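You operate a simulated robot arm through the tools that you are given. There is no shell and no other tool. Be economical: measure what you need, move in short steps, check, and stop when the job is done.

You run a simulated robot arm. Do the job below in one go: nothing can be reset, and whatever is moved stays where it is left.

## Task
Make black tea by the print on its basket and pour it into the small yellow cup.
Fine: brew till READY, one press of POUR; cup stays on the drip mat, spout back, tea maker off; leave the other two small cups; spill nothing. Set down upright: small yellow cup. Where these are worked on the way, their far stop is far enough and under half their travel is too little: tea spout.

It is judged by the outcome, as a careful person would: the job done as asked, and still so three seconds after it is handed in. It fails if anything else is knocked over, pushed out of place, dropped, spilled or broken.

## Robot
A 7-joint arm with a two-finger parallel gripper, fixed in place. Base frame: the origin is at the foot of the arm, x ahead of it, y to its left, z up. Units: m, degrees, N and s.
With the tool pointing down near the work surface it reaches from about 0.2 to 0.74 m from the base axis. Its first joint turns from -166.0 to 166.0 degrees. Payload 1.57 kg.
The TCP is the grasp point between the finger pads, 0.03 m short of the fingertips. In the tool frame z runs along the fingers and y along their closing line. The gripper opens to 0.11 m. The fingers are 0.024 m wide and 0.012 m thick; the gripper's body (0.048 by 0.112 m) begins 0.078 m behind the TCP.
Orientation is told as [roll, pitch, yaw] about the base's x, y, z axes, in that order, counted from this pose: with the fingers straight down and closing along the base's y, the tool's x points along the base's -x, its y along +y and its z along -z.

## Interface
- The arm moves only by the tool jog_arm. Its argument "series" is a list of rows, each an object (a shift or turn left out is 0, a gripper value left out holds the last) with "delta_pos": the shift along the tool's x, y, z in units of 50 mm (1.0 is 50 mm), a list of three; "angular": the turn, a rotation vector about the tool's x, y, z in units of 5 degrees (1.0 is 5 degrees), a list of three; "fingers": the opening in per cent of the stroke, from 0 (shut) to 100 (fully open). In form: [{"delta_pos": [x, y, z], "angular": [rx, ry, rz], "fingers": fingers}, ...]. A call has 1 to 20 rows; each row shifts and turns the commanded pose from where the row before left it, along the tool's axes as they then stand. A call with a number of a shift or a turn outside -1 to 1 is refused whole. Each row takes 0.2 s and may step no farther than 0.05 m and 8.6 degrees from the row before; otherwise, or with a gripper value out of range, the whole call is refused. A pose out of reach is approached as far as the arm can. The call stops where the force on the tool passes 40 N (or 10 N more than at its start, if that is more) or the arm is blocked; 0.2 s more then pass. The fingers move at their own pace (about 0.045 m/s each) and stop on an object; they squeeze with about 40 N. The grip force told is the motor's: it shows also when the fingers shut on nothing. Time passes only in rows, and 0.2 s behind the last, so rows that do not move let the fingers close. The reply holds the time, the measured pose of the TCP, the force on the tool along the base axes, the opening and the grip force, in the units named above and with some noise, with the torque about the TCP (base axes, N m) and any sound that the robot's microphone picked up.
- Cameras (640 x 400 px; columns grow to the right, rows downward): "scene" is fixed at [0.3913, 0.6469, 1.7116]; the picture's right is [-1.00, -0.03, 0.00], its down [-0.02, 0.74, -0.67] and it looks along [0.02, -0.67, -0.74] (base axes); focal length 339 px, centre (320, 200). "wrist" rides on the gripper at [0.07, 0.016, -0.141] in the tool frame; the picture's right is [-0.23, 0.97, 0.00], its down [-0.85, -0.20, -0.48] and it looks along [-0.47, -0.11, 0.88] (tool axes); focal length 222 px, centre (320, 200).
- capture(camera): a new picture of that camera. No time passes.
- slide_trunk(by): slides the trunk up (or, below 0, down) by that many m; the arm rides with it, the base frame stays. It gives what a move gives, with no picture.
- probe_pixels(camera, pixels): for up to 12 pixels [column, row] of the newest picture of that camera ("zoom" is the newest enlarged one), the place [x, y, z] in the base frame of the surface seen there, good to about 0.002 m, but the place of the scene camera against the robot may be out by one fixed shift of up to 0.018 m in any direction. No time passes.
- zoom(camera, box): a new picture of the part [left, top, right, bottom] of that camera's present view, enlarged. No time passes.
- finish_job(): hands the job in; it is judged then, once.

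Work in short steps. Measure before you move; look again where a grasp or a placing could have gone wrong, and mend it. You have 80 turns and 46 pictures in all, those below and enlarged ones among them. Open the gripper and draw the arm clear of the work before you hand the job in, unless the task says otherwise; then end with one line.

The tools are called after "Request:" as a command line: name --argument value ..., lists and objects as JSON in quotes. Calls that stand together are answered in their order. jog_arm: Moves the arm, as the interface text tells. Its arguments: {"type":"object","properties":{"series":{"type":"array","items":{"type":"object","properties":{"delta_pos":{"type":"array","items":{"type":"number"}},"angular":{"type":"array","items":{"type":"number"}},"fingers":{"type":"number"}}}}},"required":["series"]} The other tools are called the same way: slide_trunk (by) slides the trunk up or down; capture (camera) takes a picture; probe_pixels (camera, pixels) gives the place of the surface under pixels of a picture; zoom (camera, box) takes an enlarged picture of a part of a camera's view; finish_job () hands the job in.

At the start:

```text
clock: 0.0
tcp_pos: [0.3245, 0.0793, 1.3771]
tcp_rot: [0.0, 0.0, 0.0]
force: [1.0, 0.0, -0.1]
moment: [-0.02, 0.0, -0.03]
width: 0.1099
gripper_force: 0.0
trunk travel left (down, up): [-0.525, 0.065]
```

scene: 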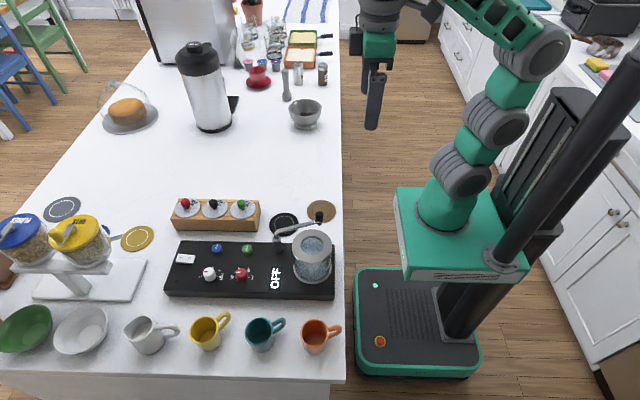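
wrist: 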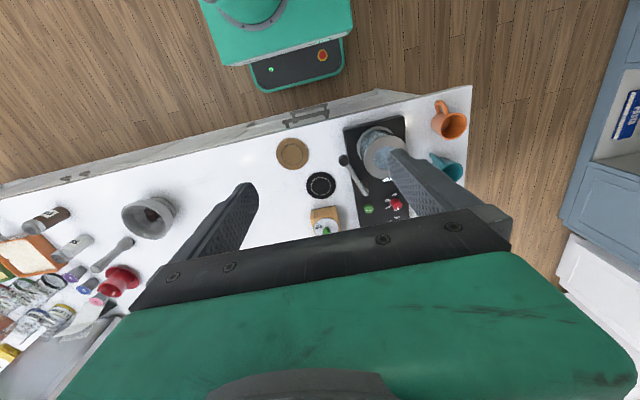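

The tea maker sits around (250,270), with the baskets rack at (215,213) and cups at row ~330. I zoom in on both to read labels.

Request:
zoom --camera "scene" --box '[160, 190, 350, 310]'

Request:
zoom --camera "scene" --box '[165, 195, 265, 257]'

```text
3.33 times, centred on (255, 250) of scene
```

zoom: 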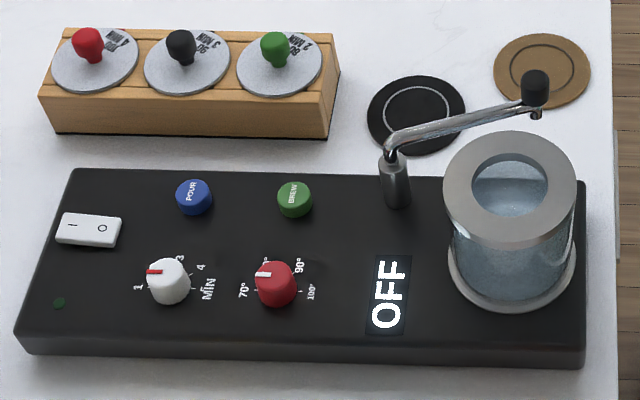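

```text
6.40 times, centred on (215, 226) of scene
```

zoom: 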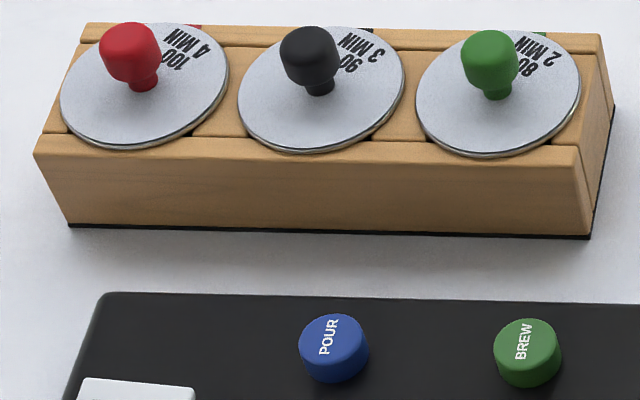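

Baskets read red 100/4, black 90/3, green 80/2. I measure key points on the maker, mats and cups.

Request:
capture --camera "scene"

Request:
probe_pixels --camera "scene" --pixels '[[186, 259], [217, 249], [247, 249], [209, 273], [241, 272], [277, 247], [319, 216], [284, 223], [321, 211], [213, 203], [311, 244], [290, 300]]'

Request:
probe_pixels --camera "scene" --pixels '[[207, 333], [260, 334], [314, 335], [207, 320], [226, 322], [195, 335], [219, 336], [61, 208], [137, 238], [145, 335], [211, 220], [278, 233]]'

Request:
zoom --camera "scene" --box '[120, 290, 350, 390]'

Request:
probe_pixels --camera "zoom" --pixels '[[192, 124], [282, 90], [302, 75], [240, 165], [205, 100], [240, 85], [268, 110]]'

```text
41 pictures are left
```

scene: 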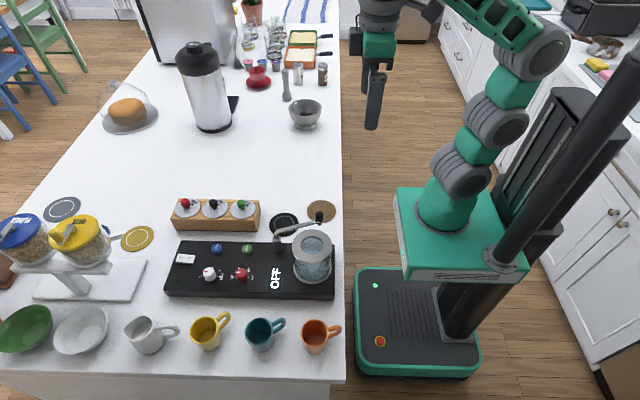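

```text
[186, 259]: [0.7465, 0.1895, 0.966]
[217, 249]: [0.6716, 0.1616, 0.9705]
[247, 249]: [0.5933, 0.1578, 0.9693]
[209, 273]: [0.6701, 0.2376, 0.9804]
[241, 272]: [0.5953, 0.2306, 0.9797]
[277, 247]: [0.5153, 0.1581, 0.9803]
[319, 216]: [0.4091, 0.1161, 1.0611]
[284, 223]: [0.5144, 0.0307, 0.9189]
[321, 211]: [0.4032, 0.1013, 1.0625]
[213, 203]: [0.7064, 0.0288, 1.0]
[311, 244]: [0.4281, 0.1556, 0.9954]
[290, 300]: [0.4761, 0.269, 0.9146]
```

```text
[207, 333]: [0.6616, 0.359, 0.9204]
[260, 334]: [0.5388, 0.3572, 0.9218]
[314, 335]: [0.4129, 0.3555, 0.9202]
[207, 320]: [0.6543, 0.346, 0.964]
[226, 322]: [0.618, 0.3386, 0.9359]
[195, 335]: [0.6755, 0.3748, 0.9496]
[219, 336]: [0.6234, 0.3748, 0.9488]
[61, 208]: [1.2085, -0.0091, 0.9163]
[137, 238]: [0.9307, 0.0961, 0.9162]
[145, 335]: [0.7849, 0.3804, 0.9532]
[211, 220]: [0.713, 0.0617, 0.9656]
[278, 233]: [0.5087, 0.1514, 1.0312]
```

```text
2.78 times, centred on (235, 340) of scene
```

zoom: 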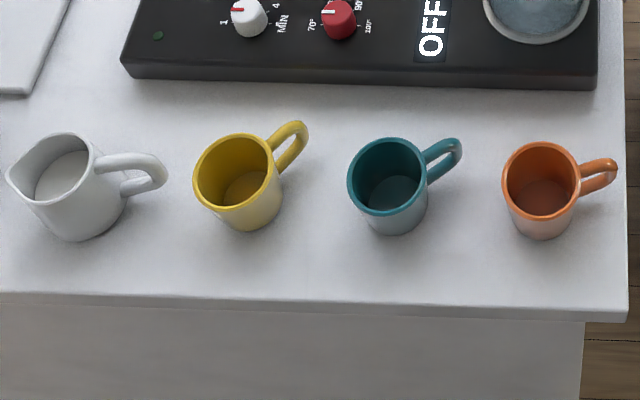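

```text
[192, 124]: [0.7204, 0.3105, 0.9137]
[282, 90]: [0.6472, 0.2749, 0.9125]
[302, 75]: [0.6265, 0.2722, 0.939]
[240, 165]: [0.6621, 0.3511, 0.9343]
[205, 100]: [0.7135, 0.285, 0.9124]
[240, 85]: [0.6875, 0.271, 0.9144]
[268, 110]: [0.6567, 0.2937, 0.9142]
```

Table is z≈0.914; the black mat (0.514,0.031) is one spout radius from the pivot (0.512,0.15), so it's the drip mat. I move the arm above the maker to get wrist-camera measurements.

Request:
jog_arm --series '[{"delta_pos": [-0.7, 0.16, 0.5]}, {"delta_pos": [-0.7, 0.16, 0.5]}, {"delta_pos": [-0.7, 0.16, 0.5]}, {"delta_pos": [-0.7, 0.16, 0.5]}, {"delta_pos": [-0.7, 0.16, 0.5]}, {}]'

Request:
capture --camera "wrist"

```text
clock: 1.4
tcp_pos: [0.5024, 0.119, 1.251]
tcp_rot: [0.0, -0.1, 0.0]
force: [-0.3, -0.3, -0.1]
moment: [0.0, 0.01, 0.01]
width: 0.1101
gripper_force: 0.0
trunk travel left (down, up): [-0.525, 0.065]
```

```text
39 pictures are left
```

wrist: 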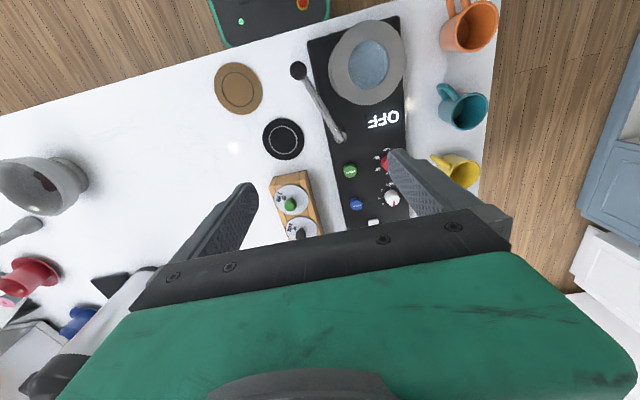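

The wrist view sees the maker. I probe shared features to get the scene camera's fixed shift.

Request:
probe_pixels --camera "wrist" --pixels '[[349, 171], [356, 204], [391, 198], [283, 139], [290, 204], [302, 234], [298, 71], [341, 136], [372, 222], [346, 62], [238, 88], [462, 170]]'

Request:
zoom --camera "wrist" --box '[250, 100, 410, 240]'

Request:
probe_pixels --camera "scene" --pixels '[[185, 203], [212, 205], [241, 205], [284, 223], [321, 210], [321, 217]]'

```text
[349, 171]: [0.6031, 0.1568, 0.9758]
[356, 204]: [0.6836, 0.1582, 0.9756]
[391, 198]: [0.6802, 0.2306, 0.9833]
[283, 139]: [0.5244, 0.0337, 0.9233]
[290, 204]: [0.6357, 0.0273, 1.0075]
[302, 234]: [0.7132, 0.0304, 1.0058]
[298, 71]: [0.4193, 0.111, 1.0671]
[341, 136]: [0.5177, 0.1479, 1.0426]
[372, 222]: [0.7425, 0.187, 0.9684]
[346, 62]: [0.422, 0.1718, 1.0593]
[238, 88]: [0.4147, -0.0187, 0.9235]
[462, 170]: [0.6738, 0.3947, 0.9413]
```

```text
2.86 times, centred on (330, 170) of wrist
```

zoom: 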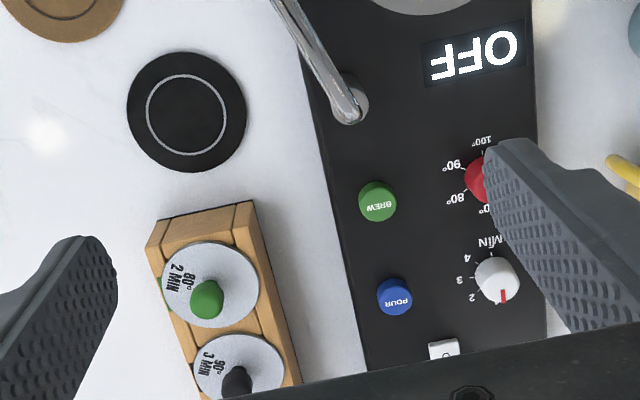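

```text
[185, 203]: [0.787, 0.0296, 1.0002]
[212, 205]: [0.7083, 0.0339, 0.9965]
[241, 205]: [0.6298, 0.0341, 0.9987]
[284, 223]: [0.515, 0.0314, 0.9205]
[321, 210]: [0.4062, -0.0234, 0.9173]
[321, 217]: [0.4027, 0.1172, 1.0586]
```

Scene shift is about (+0.010, -0.001, +0.005). I zoom the scene camera tight on the dials to read pointers and tick positions.

Request:
zoom --camera "scene" --box '[196, 260, 260, 300]'

Request:
jog_arm --series '[{"delta_pos": [0.7, 0.5, 0.3]}, {"delta_pos": [0.7, 0.5, 0.3]}, {}]'

Request:
zoom --camera "wrist" --box '[240, 120, 440, 260]'

```text
10.00 times, centred on (228, 280) of scene
```

zoom: 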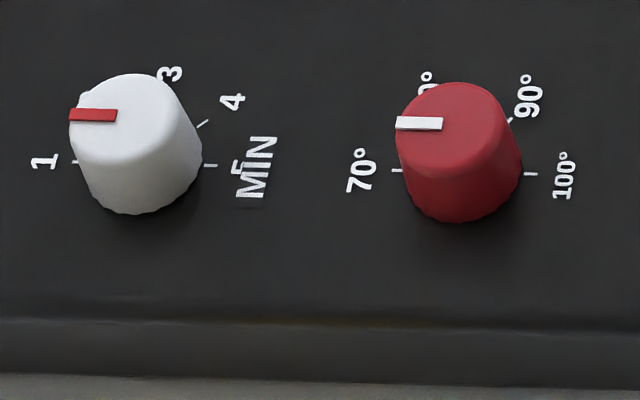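

```text
clock: 2.2
tcp_pos: [0.4282, 0.1717, 1.2206]
tcp_rot: [0.0, 0.1, 0.0]
force: [0.4, 0.8, 0.5]
moment: [0.0, 0.01, -0.02]
width: 0.1101
gripper_force: 0.1
trunk travel left (down, up): [-0.525, 0.065]
```

```text
2.86 times, centred on (340, 190) of wrist
```

zoom: 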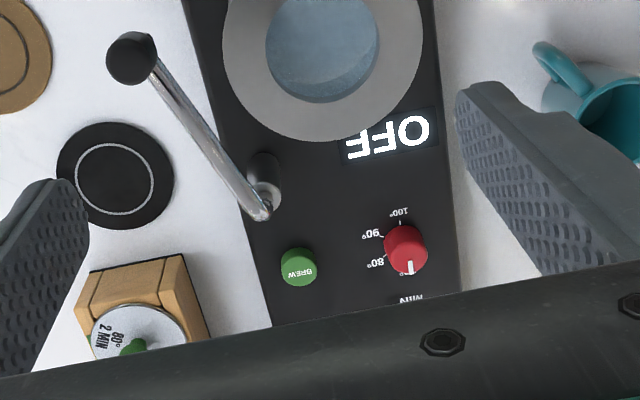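

Dials: MIN 1–5 in 45° steps (needs 90° clockwise), temperature 70–100 in 60° steps (needs 120° clockwise). Next the power switch: I zoom it and probe both halves.

Request:
zoom --camera "scene" --box '[168, 245, 208, 270]'

Request:
probe_pixels --camera "zoom" --pixels '[[180, 210], [240, 210], [300, 215], [360, 215], [420, 220], [200, 175], [200, 240]]'

```text
16.00 times, centred on (188, 258) of scene
```

zoom: 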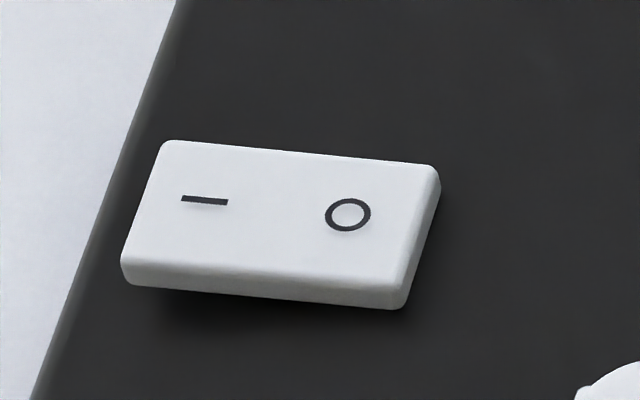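

```text
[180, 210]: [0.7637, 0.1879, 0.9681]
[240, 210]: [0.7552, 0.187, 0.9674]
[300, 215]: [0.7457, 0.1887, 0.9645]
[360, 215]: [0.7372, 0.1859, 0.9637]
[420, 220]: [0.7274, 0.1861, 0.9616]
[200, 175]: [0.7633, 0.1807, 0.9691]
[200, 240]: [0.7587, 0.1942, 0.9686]
```

"I" end is at corrected (0.770, 0.187, 0.973). I close the fingers, tilt the tool 40° outward for reach, and move to hover above it.

Request:
jog_arm --series '[{"angular": [0, -1, 0], "fingers": 0}, {"angular": [0, -1, 0]}, {"angular": [0, -1, 0]}, {"angular": [0, -1, 0]}, {"angular": [0, -1, 0]}, {"angular": [0, -1, 0]}, {"angular": [0, -1, 0]}, {"angular": [0, -1, 0]}, {"delta_pos": [-0.385, 0.0375, 0.8325]}, {"delta_pos": [-0.385, 0.0375, 0.8325]}, {"delta_pos": [-0.385, 0.0375, 0.8325]}, {"delta_pos": [-0.385, 0.0375, 0.8325]}, {"delta_pos": [-0.385, 0.0375, 0.8325]}, {"delta_pos": [-0.385, 0.0375, 0.8325]}, {"delta_pos": [-0.385, 0.0375, 0.8325]}, {"delta_pos": [-0.385, 0.0375, 0.8325]}, {}]'

Request:
zoom --camera "scene" --box '[140, 190, 300, 290]'

```text
clock: 5.8
tcp_pos: [0.4699, 0.0707, 1.3432]
tcp_rot: [0.5, -39.1, 0.1]
force: [0.5, 0.2, -0.3]
moment: [-0.01, 0.0, -0.01]
width: 0.0
gripper_force: 21.1
out of reach, approached as far as the arm can: row 1, 5, 6, 7, 8, 9, 10, 11, 12, 13, 14, 15, 16
trunk travel left (down, up): [-0.525, 0.065]
```

```text
4.00 times, centred on (220, 240) of scene
```

zoom: 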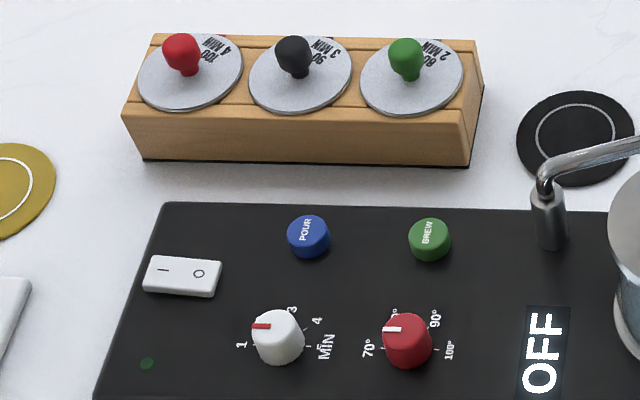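

The arm got hung up partway (0.470,0.071,1.343), probably a joint limit while tilted close in. I test a modest forward/down move from here.

Request:
jog_arm --series '[{"delta_pos": [-0.3, 0.1, 0.8]}, {"delta_pos": [-0.3, 0.1, 0.8]}, {}]'

Request:
capture --camera "scene"

```text
clock: 6.6
tcp_pos: [0.5162, 0.0388, 1.3424]
tcp_rot: [1.2, -39.3, 0.0]
force: [-0.4, 0.1, 0.5]
moment: [0.01, 0.01, 0.01]
width: 0.0
gripper_force: 21.3
out of reach, approached as far as the arm can: row 1, 2
trunk travel left (down, up): [-0.525, 0.065]
```

```text
33 pictures are left
```

scene: 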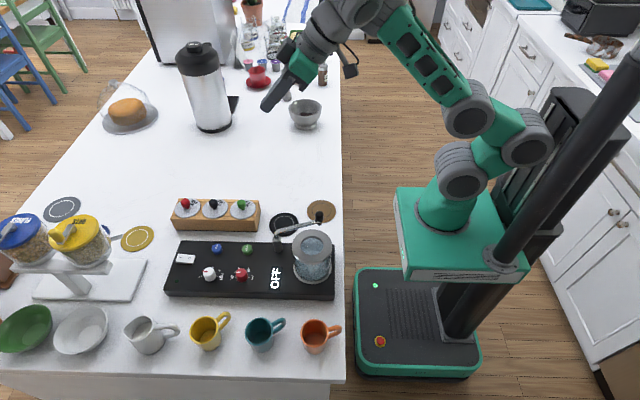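

I check the arm's mounting height to choose a better trunk position.

Request:
probe_pixels --camera "scene" --pixels '[[420, 220], [445, 205], [460, 175], [470, 115], [520, 130], [430, 70], [365, 12], [300, 60]]'

```text
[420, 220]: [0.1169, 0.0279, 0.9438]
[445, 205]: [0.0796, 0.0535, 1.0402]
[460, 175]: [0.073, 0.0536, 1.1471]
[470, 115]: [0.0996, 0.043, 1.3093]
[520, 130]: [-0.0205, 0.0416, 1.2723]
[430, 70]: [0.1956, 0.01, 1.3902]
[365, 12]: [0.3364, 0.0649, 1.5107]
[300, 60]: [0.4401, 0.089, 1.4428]
```

The folded arm limits tilt close in. I untilt, extend forward untilted toward the switch, and then tilt there.

Request:
jog_arm --series '[{"angular": [0, 1, 0]}, {"angular": [0, 1, 0]}, {"angular": [0, 1, 0]}, {"angular": [0, 1, 0]}, {"angular": [0, 1, 0]}, {"angular": [0, 1, 0]}, {"angular": [0, 1, 0]}, {"angular": [0, 1, 0]}, {}]'

```text
clock: 8.4
tcp_pos: [0.5192, 0.0378, 1.3448]
tcp_rot: [0.1, -1.4, -0.1]
force: [21.5, 11.5, -30.5]
moment: [-1.97, 1.11, -0.95]
width: 0.0
gripper_force: 21.5
trunk travel left (down, up): [-0.525, 0.065]
stopped in row 9: the force on the tool passed its limit at 111 N (the readings are from after the stop); the commanded pose is now the measured one
```

A force spike at the end, in open air — perhaps self-contact. I look.

Request:
capture --camera "scene"

Request:
capture --camera "wrist"

```text
32 pictures are left
```

scene: 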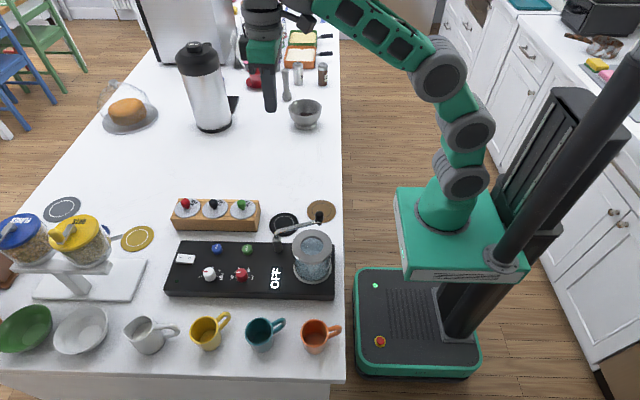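

```text
31 pictures are left
```

wrist: 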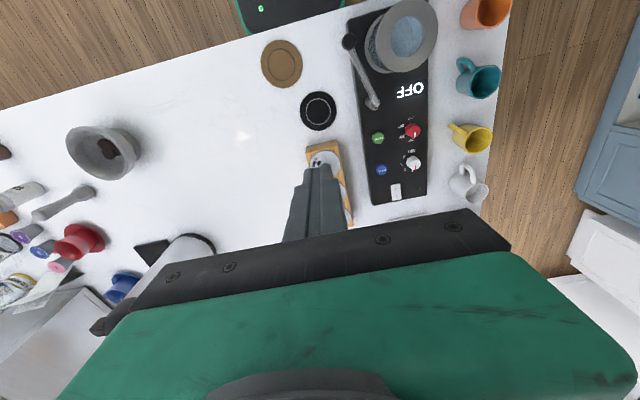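

No contact; the elbow just flipped into a better posture. Proceed untilted toward (0.70,0.187,1.15).

Request:
jog_arm --series '[{}, {"delta_pos": [-0.514, 0.426, 0.557]}, {"delta_pos": [-0.514, 0.426, 0.557]}, {"delta_pos": [-0.514, 0.426, 0.557]}, {"delta_pos": [-0.514, 0.426, 0.557]}, {"delta_pos": [-0.514, 0.426, 0.557]}, {"delta_pos": [-0.514, 0.426, 0.557]}, {"delta_pos": [-0.514, 0.426, 0.557]}, {}]'

```text
clock: 10.4
tcp_pos: [0.6702, 0.1701, 1.1553]
tcp_rot: [0.0, -1.1, -0.1]
force: [0.4, 0.5, 0.1]
moment: [0.0, 0.03, -0.02]
width: 0.0
gripper_force: 21.4
out of reach, approached as far as the arm can: row 7, 8
trunk travel left (down, up): [-0.525, 0.065]
```

Reach limit untilted at this height is ~0.69. Now tilt outward 35° in place.

Request:
jog_arm --series '[{"angular": [0, -1, 0]}, {"angular": [0, -1, 0]}, {"angular": [0, -1, 0]}, {"angular": [0, -1, 0]}, {"angular": [0, -1, 0]}, {"angular": [0, -1, 0]}, {"angular": [0, -1, 0]}, {}]'

```text
clock: 12.2
tcp_pos: [0.6423, 0.1884, 1.2861]
tcp_rot: [-3.8, -20.3, 0.1]
force: [0.2, 0.4, 0.1]
moment: [0.01, 0.06, 0.0]
width: 0.0
gripper_force: 21.8
out of reach, approached as far as the arm can: row 1, 2, 3, 4, 5, 6, 7
trunk travel left (down, up): [-0.525, 0.065]
```

Tilt saturates (-20° with the TCP pushed up), suggesting a wrist limit that a lower shoulder would relieve. I lower the trunk 0.15 m (fingertips stay above ~1.1) and retry.

Request:
slide_trunk --by -0.15

Request:
jog_arm --series '[{"angular": [0, -1, 0]}, {"angular": [0, -1, 0]}, {}]'

```text
clock: 14.0
tcp_pos: [0.6413, 0.1887, 1.1376]
tcp_rot: [-3.7, -20.4, 0.1]
force: [-0.4, 0.4, -0.9]
moment: [-0.03, 0.05, 0.02]
width: 0.0
gripper_force: 21.2
trunk travel left (down, up): [-0.375, 0.215]
```

```text
clock: 14.8
tcp_pos: [0.642, 0.1935, 1.1647]
tcp_rot: [-5.8, -29.9, 0.5]
force: [-0.4, 0.0, -0.2]
moment: [0.04, 0.01, -0.01]
width: 0.0003
gripper_force: 21.6
out of reach, approached as far as the arm can: row 1, 2
trunk travel left (down, up): [-0.375, 0.215]
```

Confirmed: lower shoulder permits more tilt. Now move outward at this height to see whether reach holds.

Request:
jog_arm --series '[{"delta_pos": [-0.65, 0, 0.375]}, {"delta_pos": [-0.65, 0, 0.375]}, {"delta_pos": [-0.65, 0, 0.375]}, {}]'

```text
clock: 15.8
tcp_pos: [0.6718, 0.1912, 1.1476]
tcp_rot: [-3.9, -30.3, 0.9]
force: [1.4, 0.6, 0.1]
moment: [-0.02, -0.03, -0.04]
width: 0.0
gripper_force: 21.4
out of reach, approached as far as the arm can: row 1, 2, 3
trunk travel left (down, up): [-0.375, 0.215]
```

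Still short. I raise the TCP, drop the trunk another 0.2 m, and retry extending.

Request:
jog_arm --series '[{"delta_pos": [-0.4, 0, -0.69]}, {"delta_pos": [-0.4, 0, -0.69]}, {"delta_pos": [-0.4, 0, -0.69]}, {}]'

Request:
slide_trunk --by -0.15

Request:
jog_arm --series '[{"delta_pos": [-0.65, 0, 0.375]}, {"delta_pos": [-0.65, 0, 0.375]}, {"delta_pos": [-0.65, 0, 0.375]}, {}]'

Request:
capture --camera "scene"

```text
clock: 16.8
tcp_pos: [0.6435, 0.1976, 1.1873]
tcp_rot: [-4.0, -30.2, 0.9]
force: [0.5, -0.9, 0.4]
moment: [-0.01, -0.01, 0.02]
width: 0.0
gripper_force: 21.8
out of reach, approached as far as the arm can: row 1, 2, 3
trunk travel left (down, up): [-0.375, 0.215]
```

```text
clock: 18.6
tcp_pos: [0.6351, 0.1947, 1.046]
tcp_rot: [-3.5, -31.1, 0.7]
force: [0.8, 0.8, -0.8]
moment: [0.01, -0.01, -0.04]
width: 0.0
gripper_force: 21.5
trunk travel left (down, up): [-0.225, 0.365]
```

```text
clock: 19.6
tcp_pos: [0.664, 0.194, 1.0056]
tcp_rot: [-3.9, -30.3, 0.9]
force: [-1.4, 0.1, 1.3]
moment: [0.12, 0.04, 0.03]
width: 0.0002
gripper_force: 21.3
out of reach, approached as far as the arm can: row 1, 2, 3
trunk travel left (down, up): [-0.225, 0.365]
```

```text
30 pictures are left
```

scene: 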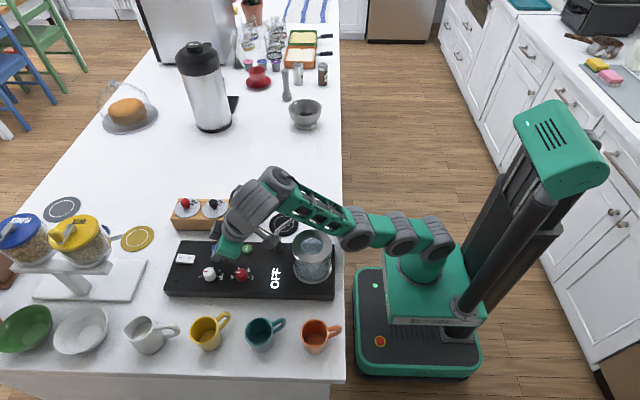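

I probe arm links to understand the posture and clearance over the vessel.

Request:
probe_pixels --camera "scene" --pixels '[[425, 265], [437, 238], [400, 232], [357, 228], [320, 212], [290, 195], [270, 180], [250, 205], [232, 240], [242, 222]]'

Request:
zoom --camera "scene" --box '[160, 150, 480, 350]'

```text
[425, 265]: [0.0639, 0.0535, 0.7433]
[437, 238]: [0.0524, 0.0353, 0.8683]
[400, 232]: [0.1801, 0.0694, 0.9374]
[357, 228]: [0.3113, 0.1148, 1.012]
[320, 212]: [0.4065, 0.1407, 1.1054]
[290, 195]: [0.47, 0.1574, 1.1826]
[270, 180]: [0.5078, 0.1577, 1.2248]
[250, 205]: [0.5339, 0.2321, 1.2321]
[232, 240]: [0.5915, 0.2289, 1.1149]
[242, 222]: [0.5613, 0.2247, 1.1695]
```

```text
2.00 times, centred on (320, 250) of scene
```

zoom: 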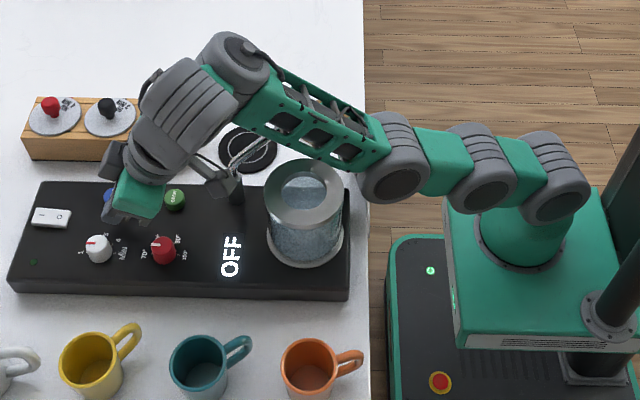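

The arm is near-straight because the shoulder (z≈0.87) is too low versus the wrist (z≈1.22). Shoulder should match wrist height: I raise the trunk back 0.3 m and then lower the TCP with tilt kept.

Request:
slide_trunk --by 0.3

Request:
jog_arm --series '[{"delta_pos": [0.4, 0, 0.69]}, {"delta_pos": [0.4, 0, 0.69]}, {"delta_pos": [0.4, 0, 0.69]}, {"delta_pos": [0.4, 0, 0.69]}, {"delta_pos": [0.4, 0, 0.69]}, {}]'

```text
clock: 22.6
tcp_pos: [0.6637, 0.1949, 1.3059]
tcp_rot: [-3.8, -30.3, 0.8]
force: [0.4, -0.4, -0.3]
moment: [-0.02, -0.01, 0.01]
width: 0.0
gripper_force: 21.8
trunk travel left (down, up): [-0.525, 0.065]
```

```text
clock: 23.9
tcp_pos: [0.6783, 0.1948, 1.2161]
tcp_rot: [-3.9, -30.2, 0.8]
force: [-0.9, -0.1, -1.2]
moment: [0.04, 0.0, -0.02]
width: 0.0
gripper_force: 21.9
out of reach, approached as far as the arm can: row 2, 3, 4, 5
trunk travel left (down, up): [-0.525, 0.065]
```

Lowering with tilt is blocked (wrist bend limit), so tilt doesn't help. Alternative: tool straight down, yaw 90°, gripper open, and press the switch with the outer finger (+0.06 m reach). I retract, untilt, and yaw.

Request:
jog_arm --series '[{"delta_pos": [0.69, 0, -0.4], "fingers": 100}, {"delta_pos": [0.69, 0, -0.4]}, {"delta_pos": [0.69, 0, -0.4]}, {"angular": [0.8, 1, 0]}, {"angular": [0, 1, 0]}, {"angular": [0, 1, 0]}, {"angular": [0, 1, 0]}, {"angular": [0, 1, 0]}, {"angular": [0, 1, 0]}, {}]'

```text
clock: 26.1
tcp_pos: [0.5894, 0.2126, 1.2513]
tcp_rot: [-6.9, -3.1, -2.6]
force: [0.7, 0.4, 0.4]
moment: [0.0, 0.0, -0.02]
width: 0.1099
gripper_force: 0.0
out of reach, approached as far as the arm can: row 1, 2, 3, 7, 8
trunk travel left (down, up): [-0.525, 0.065]
```

Residual rot (-6.9,-3.1,-2.6); I correct it, then yaw by +90° (tool rz negative).

Request:
jog_arm --series '[{"angular": [-0.7, 0.3, -0.25]}, {"angular": [-0.7, 0.3, -0.25]}, {}, {"angular": [0, 0, -1]}, {"angular": [0, 0, -1]}, {"angular": [0, 0, -1]}, {"angular": [0, 0, -1]}, {"angular": [0, 0, -1]}, {"angular": [0, 0, -1]}, {"angular": [0, 0, -1]}, {"angular": [0, 0, -1]}, {"angular": [0, 0, -1]}, {}]'

```text
clock: 27.5
tcp_pos: [0.5867, 0.2123, 1.2476]
tcp_rot: [0.8, 2.2, 11.4]
force: [2.8, 3.5, -5.2]
moment: [-0.36, 0.19, -0.16]
width: 0.11
gripper_force: 0.0
out of reach, approached as far as the arm can: row 1
trunk travel left (down, up): [-0.525, 0.065]
stopped in row 6: the force on the tool passed its limit at 60 N (the readings are from after the stop); the commanded pose is now the measured one
```

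Another posture flip (no contact possible at this height). Continue yawing.

Request:
jog_arm --series '[{}, {"angular": [0.1, -0.4, -0.7]}, {"angular": [0, 0, -1]}, {"angular": [0, 0, -1]}, {"angular": [0, 0, -1]}, {"angular": [0, 0, -1]}, {"angular": [0, 0, -1]}, {"angular": [0, 0, -1]}, {"angular": [0, 0, -1]}, {"angular": [0, 0, -1]}, {"angular": [0, 0, -1]}, {"angular": [0, 0, -1]}, {"angular": [0, 0, -1]}, {"angular": [0, 0, -1]}, {"angular": [0, 0, -1]}, {"angular": [0, 0, -1]}, {"angular": [0, 0, -1]}, {}]'

```text
clock: 31.3
tcp_pos: [0.5868, 0.2122, 1.247]
tcp_rot: [0.3, -0.3, 90.1]
force: [0.3, 1.2, 0.1]
moment: [-0.04, 0.02, -0.01]
width: 0.1101
gripper_force: 0.0
trunk travel left (down, up): [-0.525, 0.065]
```

Yaw is now 90°, closing along base x. Move to hover at (0.704,0.187,1.06).

Request:
jog_arm --series '[{"delta_pos": [0.1, -0.2, 0.9]}, {"delta_pos": [0.1, -0.2, 0.9]}, {"delta_pos": [0.1, -0.6, 0.65]}, {"delta_pos": [0.1, -0.67, 0.65]}, {"delta_pos": [0.1, -0.67, 0.64]}, {}]'

Request:
zoom --camera "scene" --box '[140, 180, 300, 280]'

```text
clock: 32.7
tcp_pos: [0.6961, 0.1831, 1.0589]
tcp_rot: [0.3, -0.3, 89.8]
force: [-0.1, 0.2, -0.2]
moment: [0.01, -0.03, -0.01]
width: 0.11
gripper_force: 0.0
out of reach, approached as far as the arm can: row 5
trunk travel left (down, up): [-0.525, 0.065]
```

```text
4.00 times, centred on (220, 230) of scene
```

zoom: 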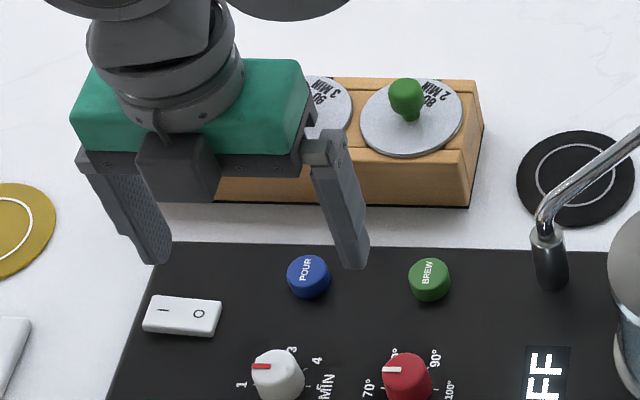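

TCP got to (0.696,0.183). I descend 0.045 and edge outward, checking.

Request:
jog_arm --series '[{"delta_pos": [-0.03, 0, 0.5]}, {"delta_pos": [-0.05, -0.16, 0.4]}, {}]'

Request:
zoom --camera "scene" --box '[150, 200, 270, 280]'

```text
clock: 33.5
tcp_pos: [0.7036, 0.1896, 1.014]
tcp_rot: [0.3, -0.3, 89.9]
force: [0.9, 0.0, 0.6]
moment: [-0.03, 0.01, 0.02]
width: 0.1102
gripper_force: 0.1
trunk travel left (down, up): [-0.525, 0.065]
```

```text
5.00 times, centred on (210, 240) of scene
```

zoom: 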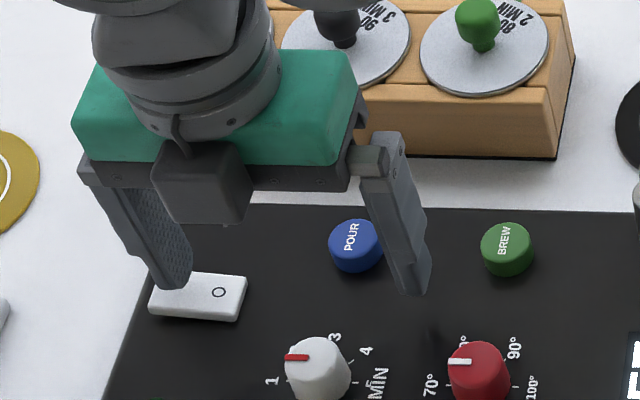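

The outer finger is over "I", inner finger clear of POUR. Press down in small steps.

Request:
jog_arm --series '[{"delta_pos": [0, 0, 0.12]}, {"delta_pos": [0, 0, 0.1]}, {"delta_pos": [0, 0, 0.08]}, {"delta_pos": [0, 0, 0.06]}]'

Request:
jog_arm --series '[{"delta_pos": [0, 0, -0.6]}, {}]'

Request:
zoom --camera "scene" --box '[150, 210, 310, 310]'

```text
clock: 34.5
tcp_pos: [0.7047, 0.1895, 1.0016]
tcp_rot: [-0.2, -0.5, 89.8]
force: [3.7, -0.2, 22.7]
moment: [-0.32, -1.51, 0.11]
width: 0.1098
gripper_force: 0.1
trunk travel left (down, up): [-0.525, 0.065]
heard: click, click, click
```

```text
clock: 35.1
tcp_pos: [0.703, 0.1911, 1.0239]
tcp_rot: [0.5, -0.2, 89.9]
force: [-0.2, 0.4, -0.4]
moment: [-0.03, 0.01, 0.01]
width: 0.1099
gripper_force: 0.0
trunk travel left (down, up): [-0.525, 0.065]
heard: click
```

```text
4.00 times, centred on (230, 260) of scene
```

zoom: 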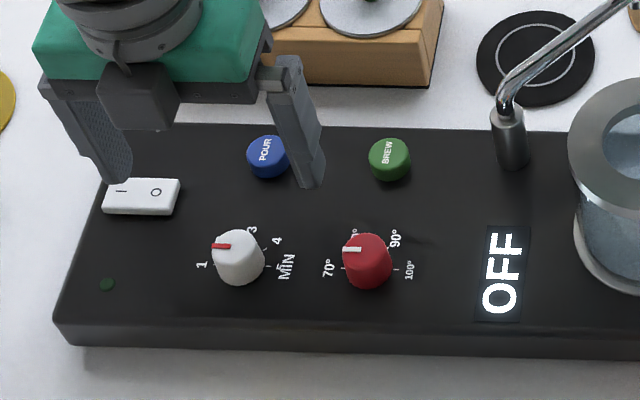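

Clicks heard, but the display shows OFF still. I raise slightly off to the side and check the rocker's tilt.

Request:
jog_arm --series '[{"delta_pos": [0.5, 0.2, -0.5]}, {"delta_pos": [0.5, 0, -0.3]}, {}]'

Request:
zoom --camera "scene" --box '[160, 235, 224, 275]'

Request:
probe_pixels --camera "zoom" --pixels '[[180, 215], [220, 215], [240, 240], [280, 235], [320, 245], [230, 180]]'

```text
clock: 35.9
tcp_pos: [0.6969, 0.139, 1.0657]
tcp_rot: [0.3, -0.3, 89.9]
force: [0.3, 0.1, 0.0]
moment: [-0.03, 0.01, 0.02]
width: 0.1101
gripper_force: 0.1
trunk travel left (down, up): [-0.525, 0.065]
```

```text
10.00 times, centred on (192, 255) of scene
```

zoom: 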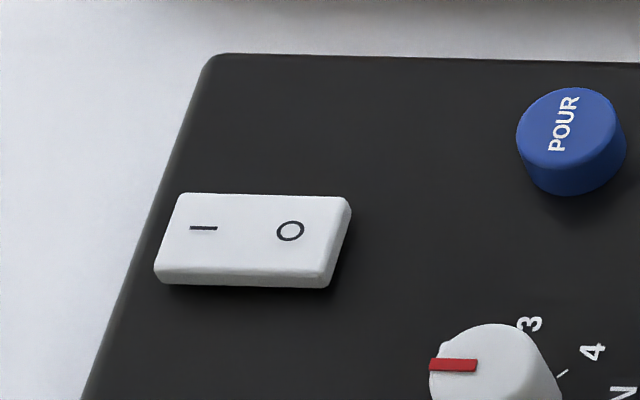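

```text
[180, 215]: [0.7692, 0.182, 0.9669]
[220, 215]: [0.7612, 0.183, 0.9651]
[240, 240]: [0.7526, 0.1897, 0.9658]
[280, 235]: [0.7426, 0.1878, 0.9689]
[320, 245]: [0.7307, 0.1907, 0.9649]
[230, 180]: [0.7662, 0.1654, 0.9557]
```

The rocker seems flipped now (I side lower). Check the display and lamp again.

Request:
zoom --camera "scene" --box '[150, 225, 342, 345]'

```text
3.33 times, centred on (246, 285) of scene
```

zoom: 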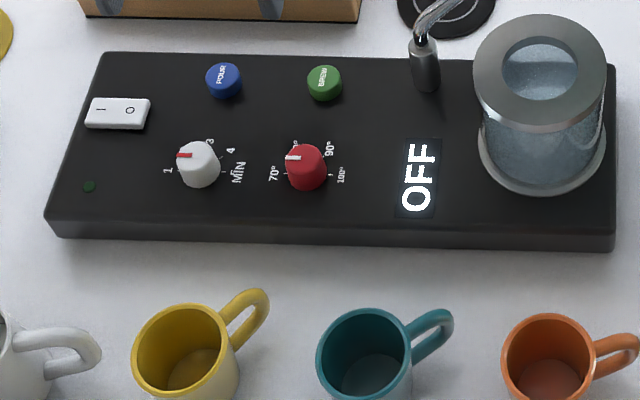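

The rocker is only mid-way. I'll press again deeper and nearer its end.

Request:
jog_arm --series '[{"delta_pos": [-0.5, -0.2, 0.4]}, {"delta_pos": [-0.5, -0.05, 0.6]}, {"delta_pos": [0, 0, 0.2]}, {"delta_pos": [0, 0, 0.1]}, {"delta_pos": [0, 0, 0.08]}, {"delta_pos": [0, 0, 0.08]}, {"delta_pos": [0, 0, 0.08]}, {"delta_pos": [0, 0, 0.08]}, {}, {}]'

Request:
zoom --camera "scene" --box '[150, 210, 310, 310]'

```text
clock: 37.5
tcp_pos: [0.7107, 0.1892, 1.0006]
tcp_rot: [-1.1, -0.6, 89.8]
force: [0.1, 0.5, 8.3]
moment: [-0.1, -0.41, -0.06]
width: 0.1087
gripper_force: 0.0
trunk travel left (down, up): [-0.525, 0.065]
heard: click
stopped in row 7: the force on the tool passed its limit at 42 N (the readings are from after the stop); the commanded pose is now the measured one
```

```text
4.00 times, centred on (230, 260) of scene
```

zoom: 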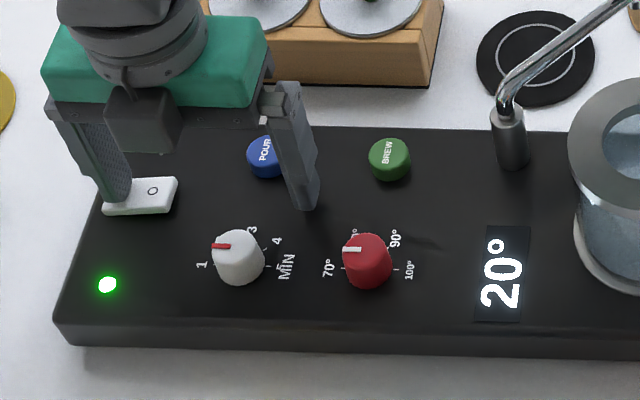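

Power is on (lamp lit, "20°"). Lift off and back up to view the dials with the wrist camera.

Request:
jog_arm --series '[{"delta_pos": [0, 0, -0.6]}, {"delta_pos": [0.3, 0.3, -0.8]}, {"delta_pos": [0.5, 0.5, -0.6]}, {"delta_pos": [0.5, 0.5, -0.4]}, {}]'

Request:
capture --camera "wrist"

```text
clock: 38.7
tcp_pos: [0.6446, 0.1237, 1.1158]
tcp_rot: [-0.8, -0.6, 90.0]
force: [-0.9, -0.7, 0.4]
moment: [-0.04, 0.0, 0.01]
width: 0.1101
gripper_force: 0.1
trunk travel left (down, up): [-0.525, 0.065]
```

```text
22 pictures are left
```

wrist: 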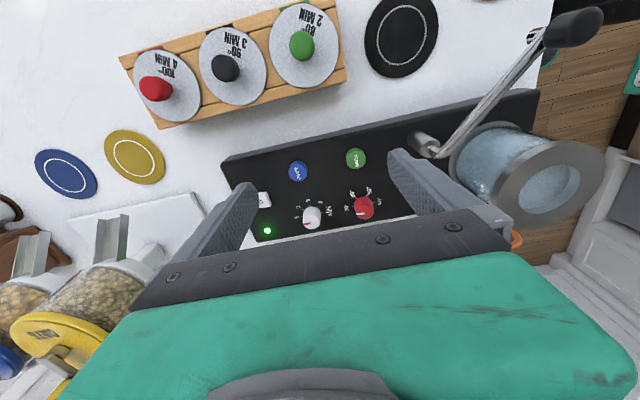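

Good view: dials at (313,217),(363,208), basket black knob (227,68). Probe them plus the spout knob and mat.

Request:
probe_pixels --camera "wrist" --pixels '[[309, 214], [313, 217], [317, 217], [359, 208], [364, 207], [370, 207], [227, 68], [400, 36], [575, 27], [297, 171], [356, 158], [428, 137]]'

Request:
probe_pixels --camera "wrist" --pixels '[[305, 212], [308, 218], [320, 215], [313, 208], [313, 224], [355, 212], [363, 200], [363, 215], [373, 205], [545, 190], [480, 140], [500, 180]]'

```text
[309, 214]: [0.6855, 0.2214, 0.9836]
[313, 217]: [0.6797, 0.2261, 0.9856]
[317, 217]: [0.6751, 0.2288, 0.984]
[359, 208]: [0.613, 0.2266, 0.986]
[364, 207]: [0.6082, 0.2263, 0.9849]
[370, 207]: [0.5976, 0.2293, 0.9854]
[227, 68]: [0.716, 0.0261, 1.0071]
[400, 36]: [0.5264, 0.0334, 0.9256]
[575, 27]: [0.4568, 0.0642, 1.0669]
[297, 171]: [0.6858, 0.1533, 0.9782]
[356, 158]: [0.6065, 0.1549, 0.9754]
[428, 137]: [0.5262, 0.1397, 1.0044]
```

```text
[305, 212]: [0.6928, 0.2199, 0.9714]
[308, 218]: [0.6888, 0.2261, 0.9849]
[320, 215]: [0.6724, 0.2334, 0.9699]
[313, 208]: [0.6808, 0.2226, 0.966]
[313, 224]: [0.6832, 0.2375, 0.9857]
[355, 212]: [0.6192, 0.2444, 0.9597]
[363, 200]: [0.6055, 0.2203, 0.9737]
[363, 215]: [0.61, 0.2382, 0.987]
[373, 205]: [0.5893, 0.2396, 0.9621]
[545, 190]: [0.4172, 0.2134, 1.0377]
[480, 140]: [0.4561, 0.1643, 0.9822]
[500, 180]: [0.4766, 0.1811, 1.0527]
```

The spout was nudged partway toward the mat earlier (knob now at (0.457,0.064)); I'll park it back at the end. Now grasp the MIN dial at (0.681,0.2305).

Request:
jog_arm --series '[{"delta_pos": [-0.713, -0.24, 0.507], "fingers": 60}, {"delta_pos": [-0.713, -0.24, 0.507]}, {"delta_pos": [-0.713, -0.24, 0.507]}, {}, {"delta_pos": [0, 0, 0.4]}, {"delta_pos": [0, 0, 0.4]}, {}]'

```text
clock: 40.3
tcp_pos: [0.6812, 0.2295, 1.0009]
tcp_rot: [-0.8, -0.5, 89.9]
force: [0.0, -0.6, -0.4]
moment: [0.0, -0.01, -0.01]
width: 0.0662
gripper_force: 0.0
trunk travel left (down, up): [-0.525, 0.065]
```

Aligned; lower 6 mm more and close on the knob.

Request:
jog_arm --series '[{"delta_pos": [0, 0, 0.13]}, {"fingers": 0}, {}, {}, {}]'

```text
clock: 41.5
tcp_pos: [0.6848, 0.2318, 0.9965]
tcp_rot: [-1.0, -0.6, 89.8]
force: [23.1, 3.7, -0.5]
moment: [0.18, -0.81, -0.11]
width: 0.0275
gripper_force: 29.3
trunk travel left (down, up): [-0.525, 0.065]
```

Gripped (27.5 mm) with 23 N side load; I shift +x 3.5 mm to centre, then turn 90° clockwise.

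Request:
jog_arm --series '[{"delta_pos": [0, -0.07, 0]}, {}]'

Request:
jog_arm --series '[{"angular": [0, 0, 1]}, {"angular": [0, 0, 1]}, {"angular": [0, 0, 1]}, {"angular": [0, 0, 1]}, {"angular": [0, 0, 1]}, {"angular": [0, 0, 1]}, {"angular": [0, 0, 1]}, {"angular": [0, 0, 1]}, {"angular": [0, 0, 1]}, {}]'

```text
clock: 42.1
tcp_pos: [0.6843, 0.2306, 0.9949]
tcp_rot: [-0.7, -0.6, 89.9]
force: [7.1, 0.8, 3.6]
moment: [-0.12, -0.03, -0.04]
width: 0.0273
gripper_force: 38.0
trunk travel left (down, up): [-0.525, 0.065]
```

```text
clock: 44.3
tcp_pos: [0.6815, 0.2308, 0.9937]
tcp_rot: [0.0, -0.7, 44.9]
force: [-28.4, -6.0, -8.5]
moment: [0.1, 0.44, 0.12]
width: 0.0272
gripper_force: 37.7
trunk travel left (down, up): [-0.525, 0.065]
```

Turned 45°, with side load -28 N in x; ease it by 4 mm and turn the remaining 45°.

Request:
jog_arm --series '[{"delta_pos": [0.057, 0.057, 0]}, {"angular": [0, 0, 1]}, {"angular": [0, 0, 1]}, {"angular": [0, 0, 1]}, {"angular": [0, 0, 1]}, {"angular": [0, 0, 1]}, {"angular": [0, 0, 1]}, {"angular": [0, 0, 1]}, {"angular": [0, 0, 1]}, {"angular": [0, 0, 1]}, {}, {}]'

Request:
zoom --camera "scene" --box '[170, 230, 298, 310]'

```text
clock: 46.9
tcp_pos: [0.6806, 0.2337, 0.9945]
tcp_rot: [0.4, -0.9, -0.1]
force: [-5.4, 24.9, -5.5]
moment: [0.82, 0.42, 0.11]
width: 0.0273
gripper_force: 38.0
trunk travel left (down, up): [-0.525, 0.065]
```

```text
5.00 times, centred on (234, 270) of scene
```

zoom: 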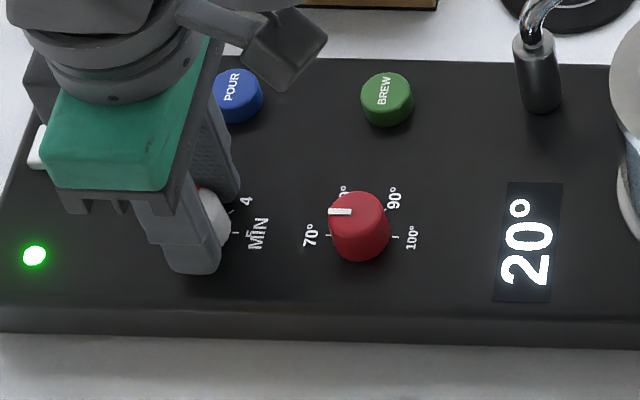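

Red pointer now toward -y (3). Release, lift, and shift above the temperature dial while yawing back to 90°.

Request:
jog_arm --series '[{"fingers": 60}, {}, {}, {"delta_pos": [0, 0, -0.7]}, {"delta_pos": [0.75, 0, -0.3]}, {"delta_pos": [0.76, 0, 0]}, {"angular": [0, 0, -1]}, {"angular": [0, 0, -1]}, {"angular": [0, 0, -1]}, {"angular": [0, 0, -1]}, {"angular": [0, 0, -1]}, {"angular": [0, 0, -1]}, {"angular": [0, 0, -1]}, {"angular": [0, 0, -1]}, {"angular": [0, 0, -1]}, {"angular": [0, 0, -1]}, {"angular": [0, 0, -1]}, {"angular": [0, 0, -1]}, {"angular": [0, 0, -1]}, {"angular": [0, 0, -1]}]'

Request:
jog_arm --series '[{"angular": [0, 0, -1]}, {"angular": [0, 0, -1]}, {"angular": [0, 0, -1]}, {"angular": [0, 0, -1]}, {}]'

Request:
zoom --camera "scene" --box '[180, 240, 276, 300]'

```text
clock: 51.1
tcp_pos: [0.6063, 0.2298, 1.0442]
tcp_rot: [-0.5, -0.8, 70.0]
force: [-0.3, -0.1, 0.0]
moment: [-0.04, 0.01, 0.01]
width: 0.0661
gripper_force: 0.2
trunk travel left (down, up): [-0.525, 0.065]
```

```text
clock: 52.3
tcp_pos: [0.6047, 0.2308, 1.0432]
tcp_rot: [-0.7, -0.6, 90.1]
force: [-0.6, 0.0, 0.2]
moment: [0.0, 0.01, 0.01]
width: 0.066
gripper_force: 0.0
trunk travel left (down, up): [-0.525, 0.065]
```

```text
6.67 times, centred on (228, 270) of scene
```

zoom: 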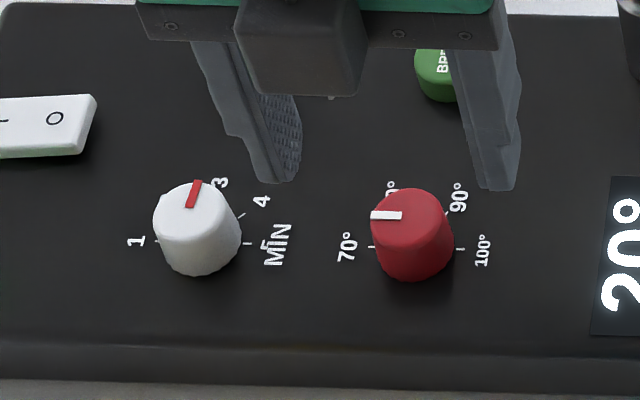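

MIN pointer is at 3. Descend on the temperature dial and grip.

Request:
jog_arm --series '[{"delta_pos": [0, 0, 0.48]}, {"delta_pos": [0, 0, 0.48]}, {}, {"fingers": 0}, {}, {}, {}]'

```text
clock: 53.9
tcp_pos: [0.6049, 0.233, 1.003]
tcp_rot: [-0.8, -0.6, 89.9]
force: [-25.4, -3.0, -0.9]
moment: [0.42, 0.84, 0.12]
width: 0.0268
gripper_force: 28.7
out of reach, approached as far as the arm can: row 1
trunk travel left (down, up): [-0.525, 0.065]
```

Gripped; relieve the side load (-x 3.5 mm) and start the 120° clockwise turn.

Request:
jog_arm --series '[{"delta_pos": [0, 0.08, 0]}, {}, {"angular": [0, 0, 1]}, {"angular": [0, 0, 1]}, {"angular": [0, 0, 1]}, {"angular": [0, 0, 1]}, {"angular": [0, 0, 1]}, {"angular": [0, 0, 1]}, {"angular": [0, 0, 1]}, {"angular": [0, 0, 1]}, {}]'

```text
clock: 56.3
tcp_pos: [0.6036, 0.2327, 1.0036]
tcp_rot: [-0.2, -1.0, 49.9]
force: [-19.7, 12.2, -9.6]
moment: [0.27, 0.59, 0.07]
width: 0.0267
gripper_force: 38.1
trunk travel left (down, up): [-0.525, 0.065]
```

Request:
jog_arm --series '[{"delta_pos": [0.01, 0.058, 0]}, {"angular": [0, 0, 1]}, {"angular": [0, 0, 1]}, {"angular": [0, 0, 1]}, {"angular": [0, 0, 1]}, {"angular": [0, 0, 1]}, {"angular": [0, 0, 1]}, {"angular": [0, 0, 1]}, {"angular": [0, 0, 1]}, {}]'

```text
clock: 58.5
tcp_pos: [0.6023, 0.2341, 1.0028]
tcp_rot: [0.4, -0.8, 9.8]
force: [-7.8, 6.0, -13.5]
moment: [0.15, 0.17, 0.03]
width: 0.0268
gripper_force: 37.1
trunk travel left (down, up): [-0.525, 0.065]
```

80° done with low load; turn the last 40° and release, lift.

Request:
jog_arm --series '[{"angular": [0, 0, 1]}, {"angular": [0, 0, 1]}, {"angular": [0, 0, 1]}, {"angular": [0, 0, 1]}, {"angular": [0, 0, 1]}, {"angular": [0, 0, 1]}, {"angular": [0, 0, 1]}, {"angular": [0, 0, 1]}, {}, {"fingers": 60}, {}, {}, {"delta_pos": [0, 0, -0.8]}, {"delta_pos": [0, 0, -0.8]}, {"delta_pos": [0.6, 0, -0.7]}, {"delta_pos": [0.6, 0, -0.7]}, {}]'

Request:
capture --camera "scene"

Request:
zoom --camera "scene" --box '[180, 240, 276, 300]'

```text
clock: 62.1
tcp_pos: [0.5492, 0.2621, 1.1544]
tcp_rot: [1.0, -0.4, -30.1]
force: [-0.1, 0.0, -0.2]
moment: [-0.01, 0.01, -0.02]
width: 0.0659
gripper_force: 0.0
trunk travel left (down, up): [-0.525, 0.065]
```

```text
19 pictures are left
```

scene: 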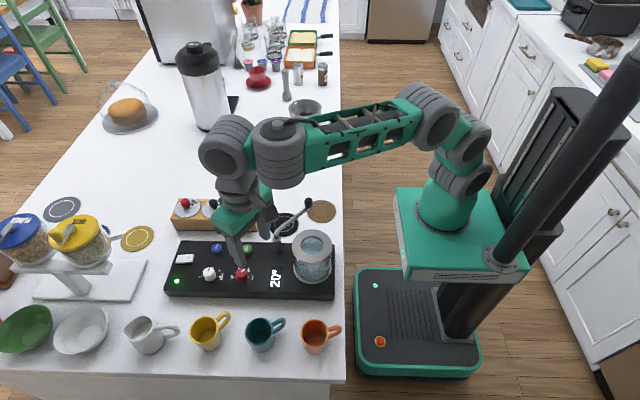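

```text
6.67 times, centred on (228, 270) of scene
```

zoom: 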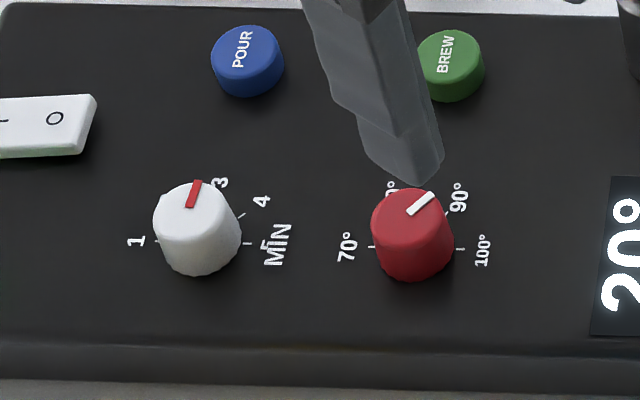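

I check pointer angles by probing endpoints of both pointer marks.

Request:
probe_pixels --camera "zoom" --pixels '[[189, 206], [197, 182], [410, 213], [432, 195], [412, 215], [430, 196], [440, 216], [242, 217]]'

Request:
zoom --camera "scene" --box '[226, 258, 258, 278]'

Request:
probe_pixels --camera "zoom" --pixels '[[310, 230], [370, 180], [330, 170], [250, 210], [420, 220], [300, 290]]'

```text
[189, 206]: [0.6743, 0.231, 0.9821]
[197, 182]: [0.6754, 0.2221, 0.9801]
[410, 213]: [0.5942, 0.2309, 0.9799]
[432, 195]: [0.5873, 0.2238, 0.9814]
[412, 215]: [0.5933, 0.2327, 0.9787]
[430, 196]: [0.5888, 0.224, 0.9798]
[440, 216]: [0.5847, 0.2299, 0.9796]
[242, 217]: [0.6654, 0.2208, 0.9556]
```

```text
16.00 times, centred on (242, 268) of scene
```

zoom: 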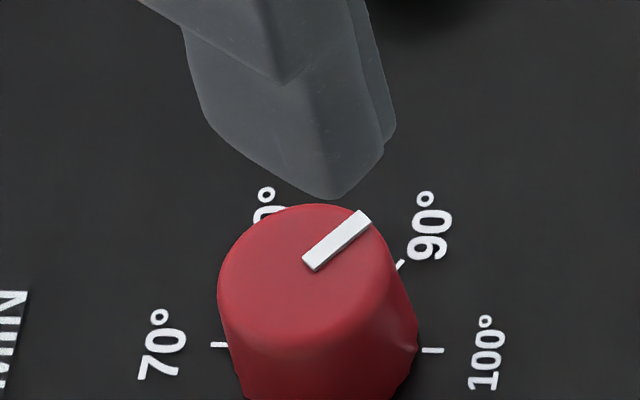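

```text
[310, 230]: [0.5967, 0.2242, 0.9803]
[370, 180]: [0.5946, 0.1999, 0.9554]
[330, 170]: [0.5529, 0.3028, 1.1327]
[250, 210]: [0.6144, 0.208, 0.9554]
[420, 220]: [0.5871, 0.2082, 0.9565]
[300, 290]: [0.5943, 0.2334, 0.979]
```

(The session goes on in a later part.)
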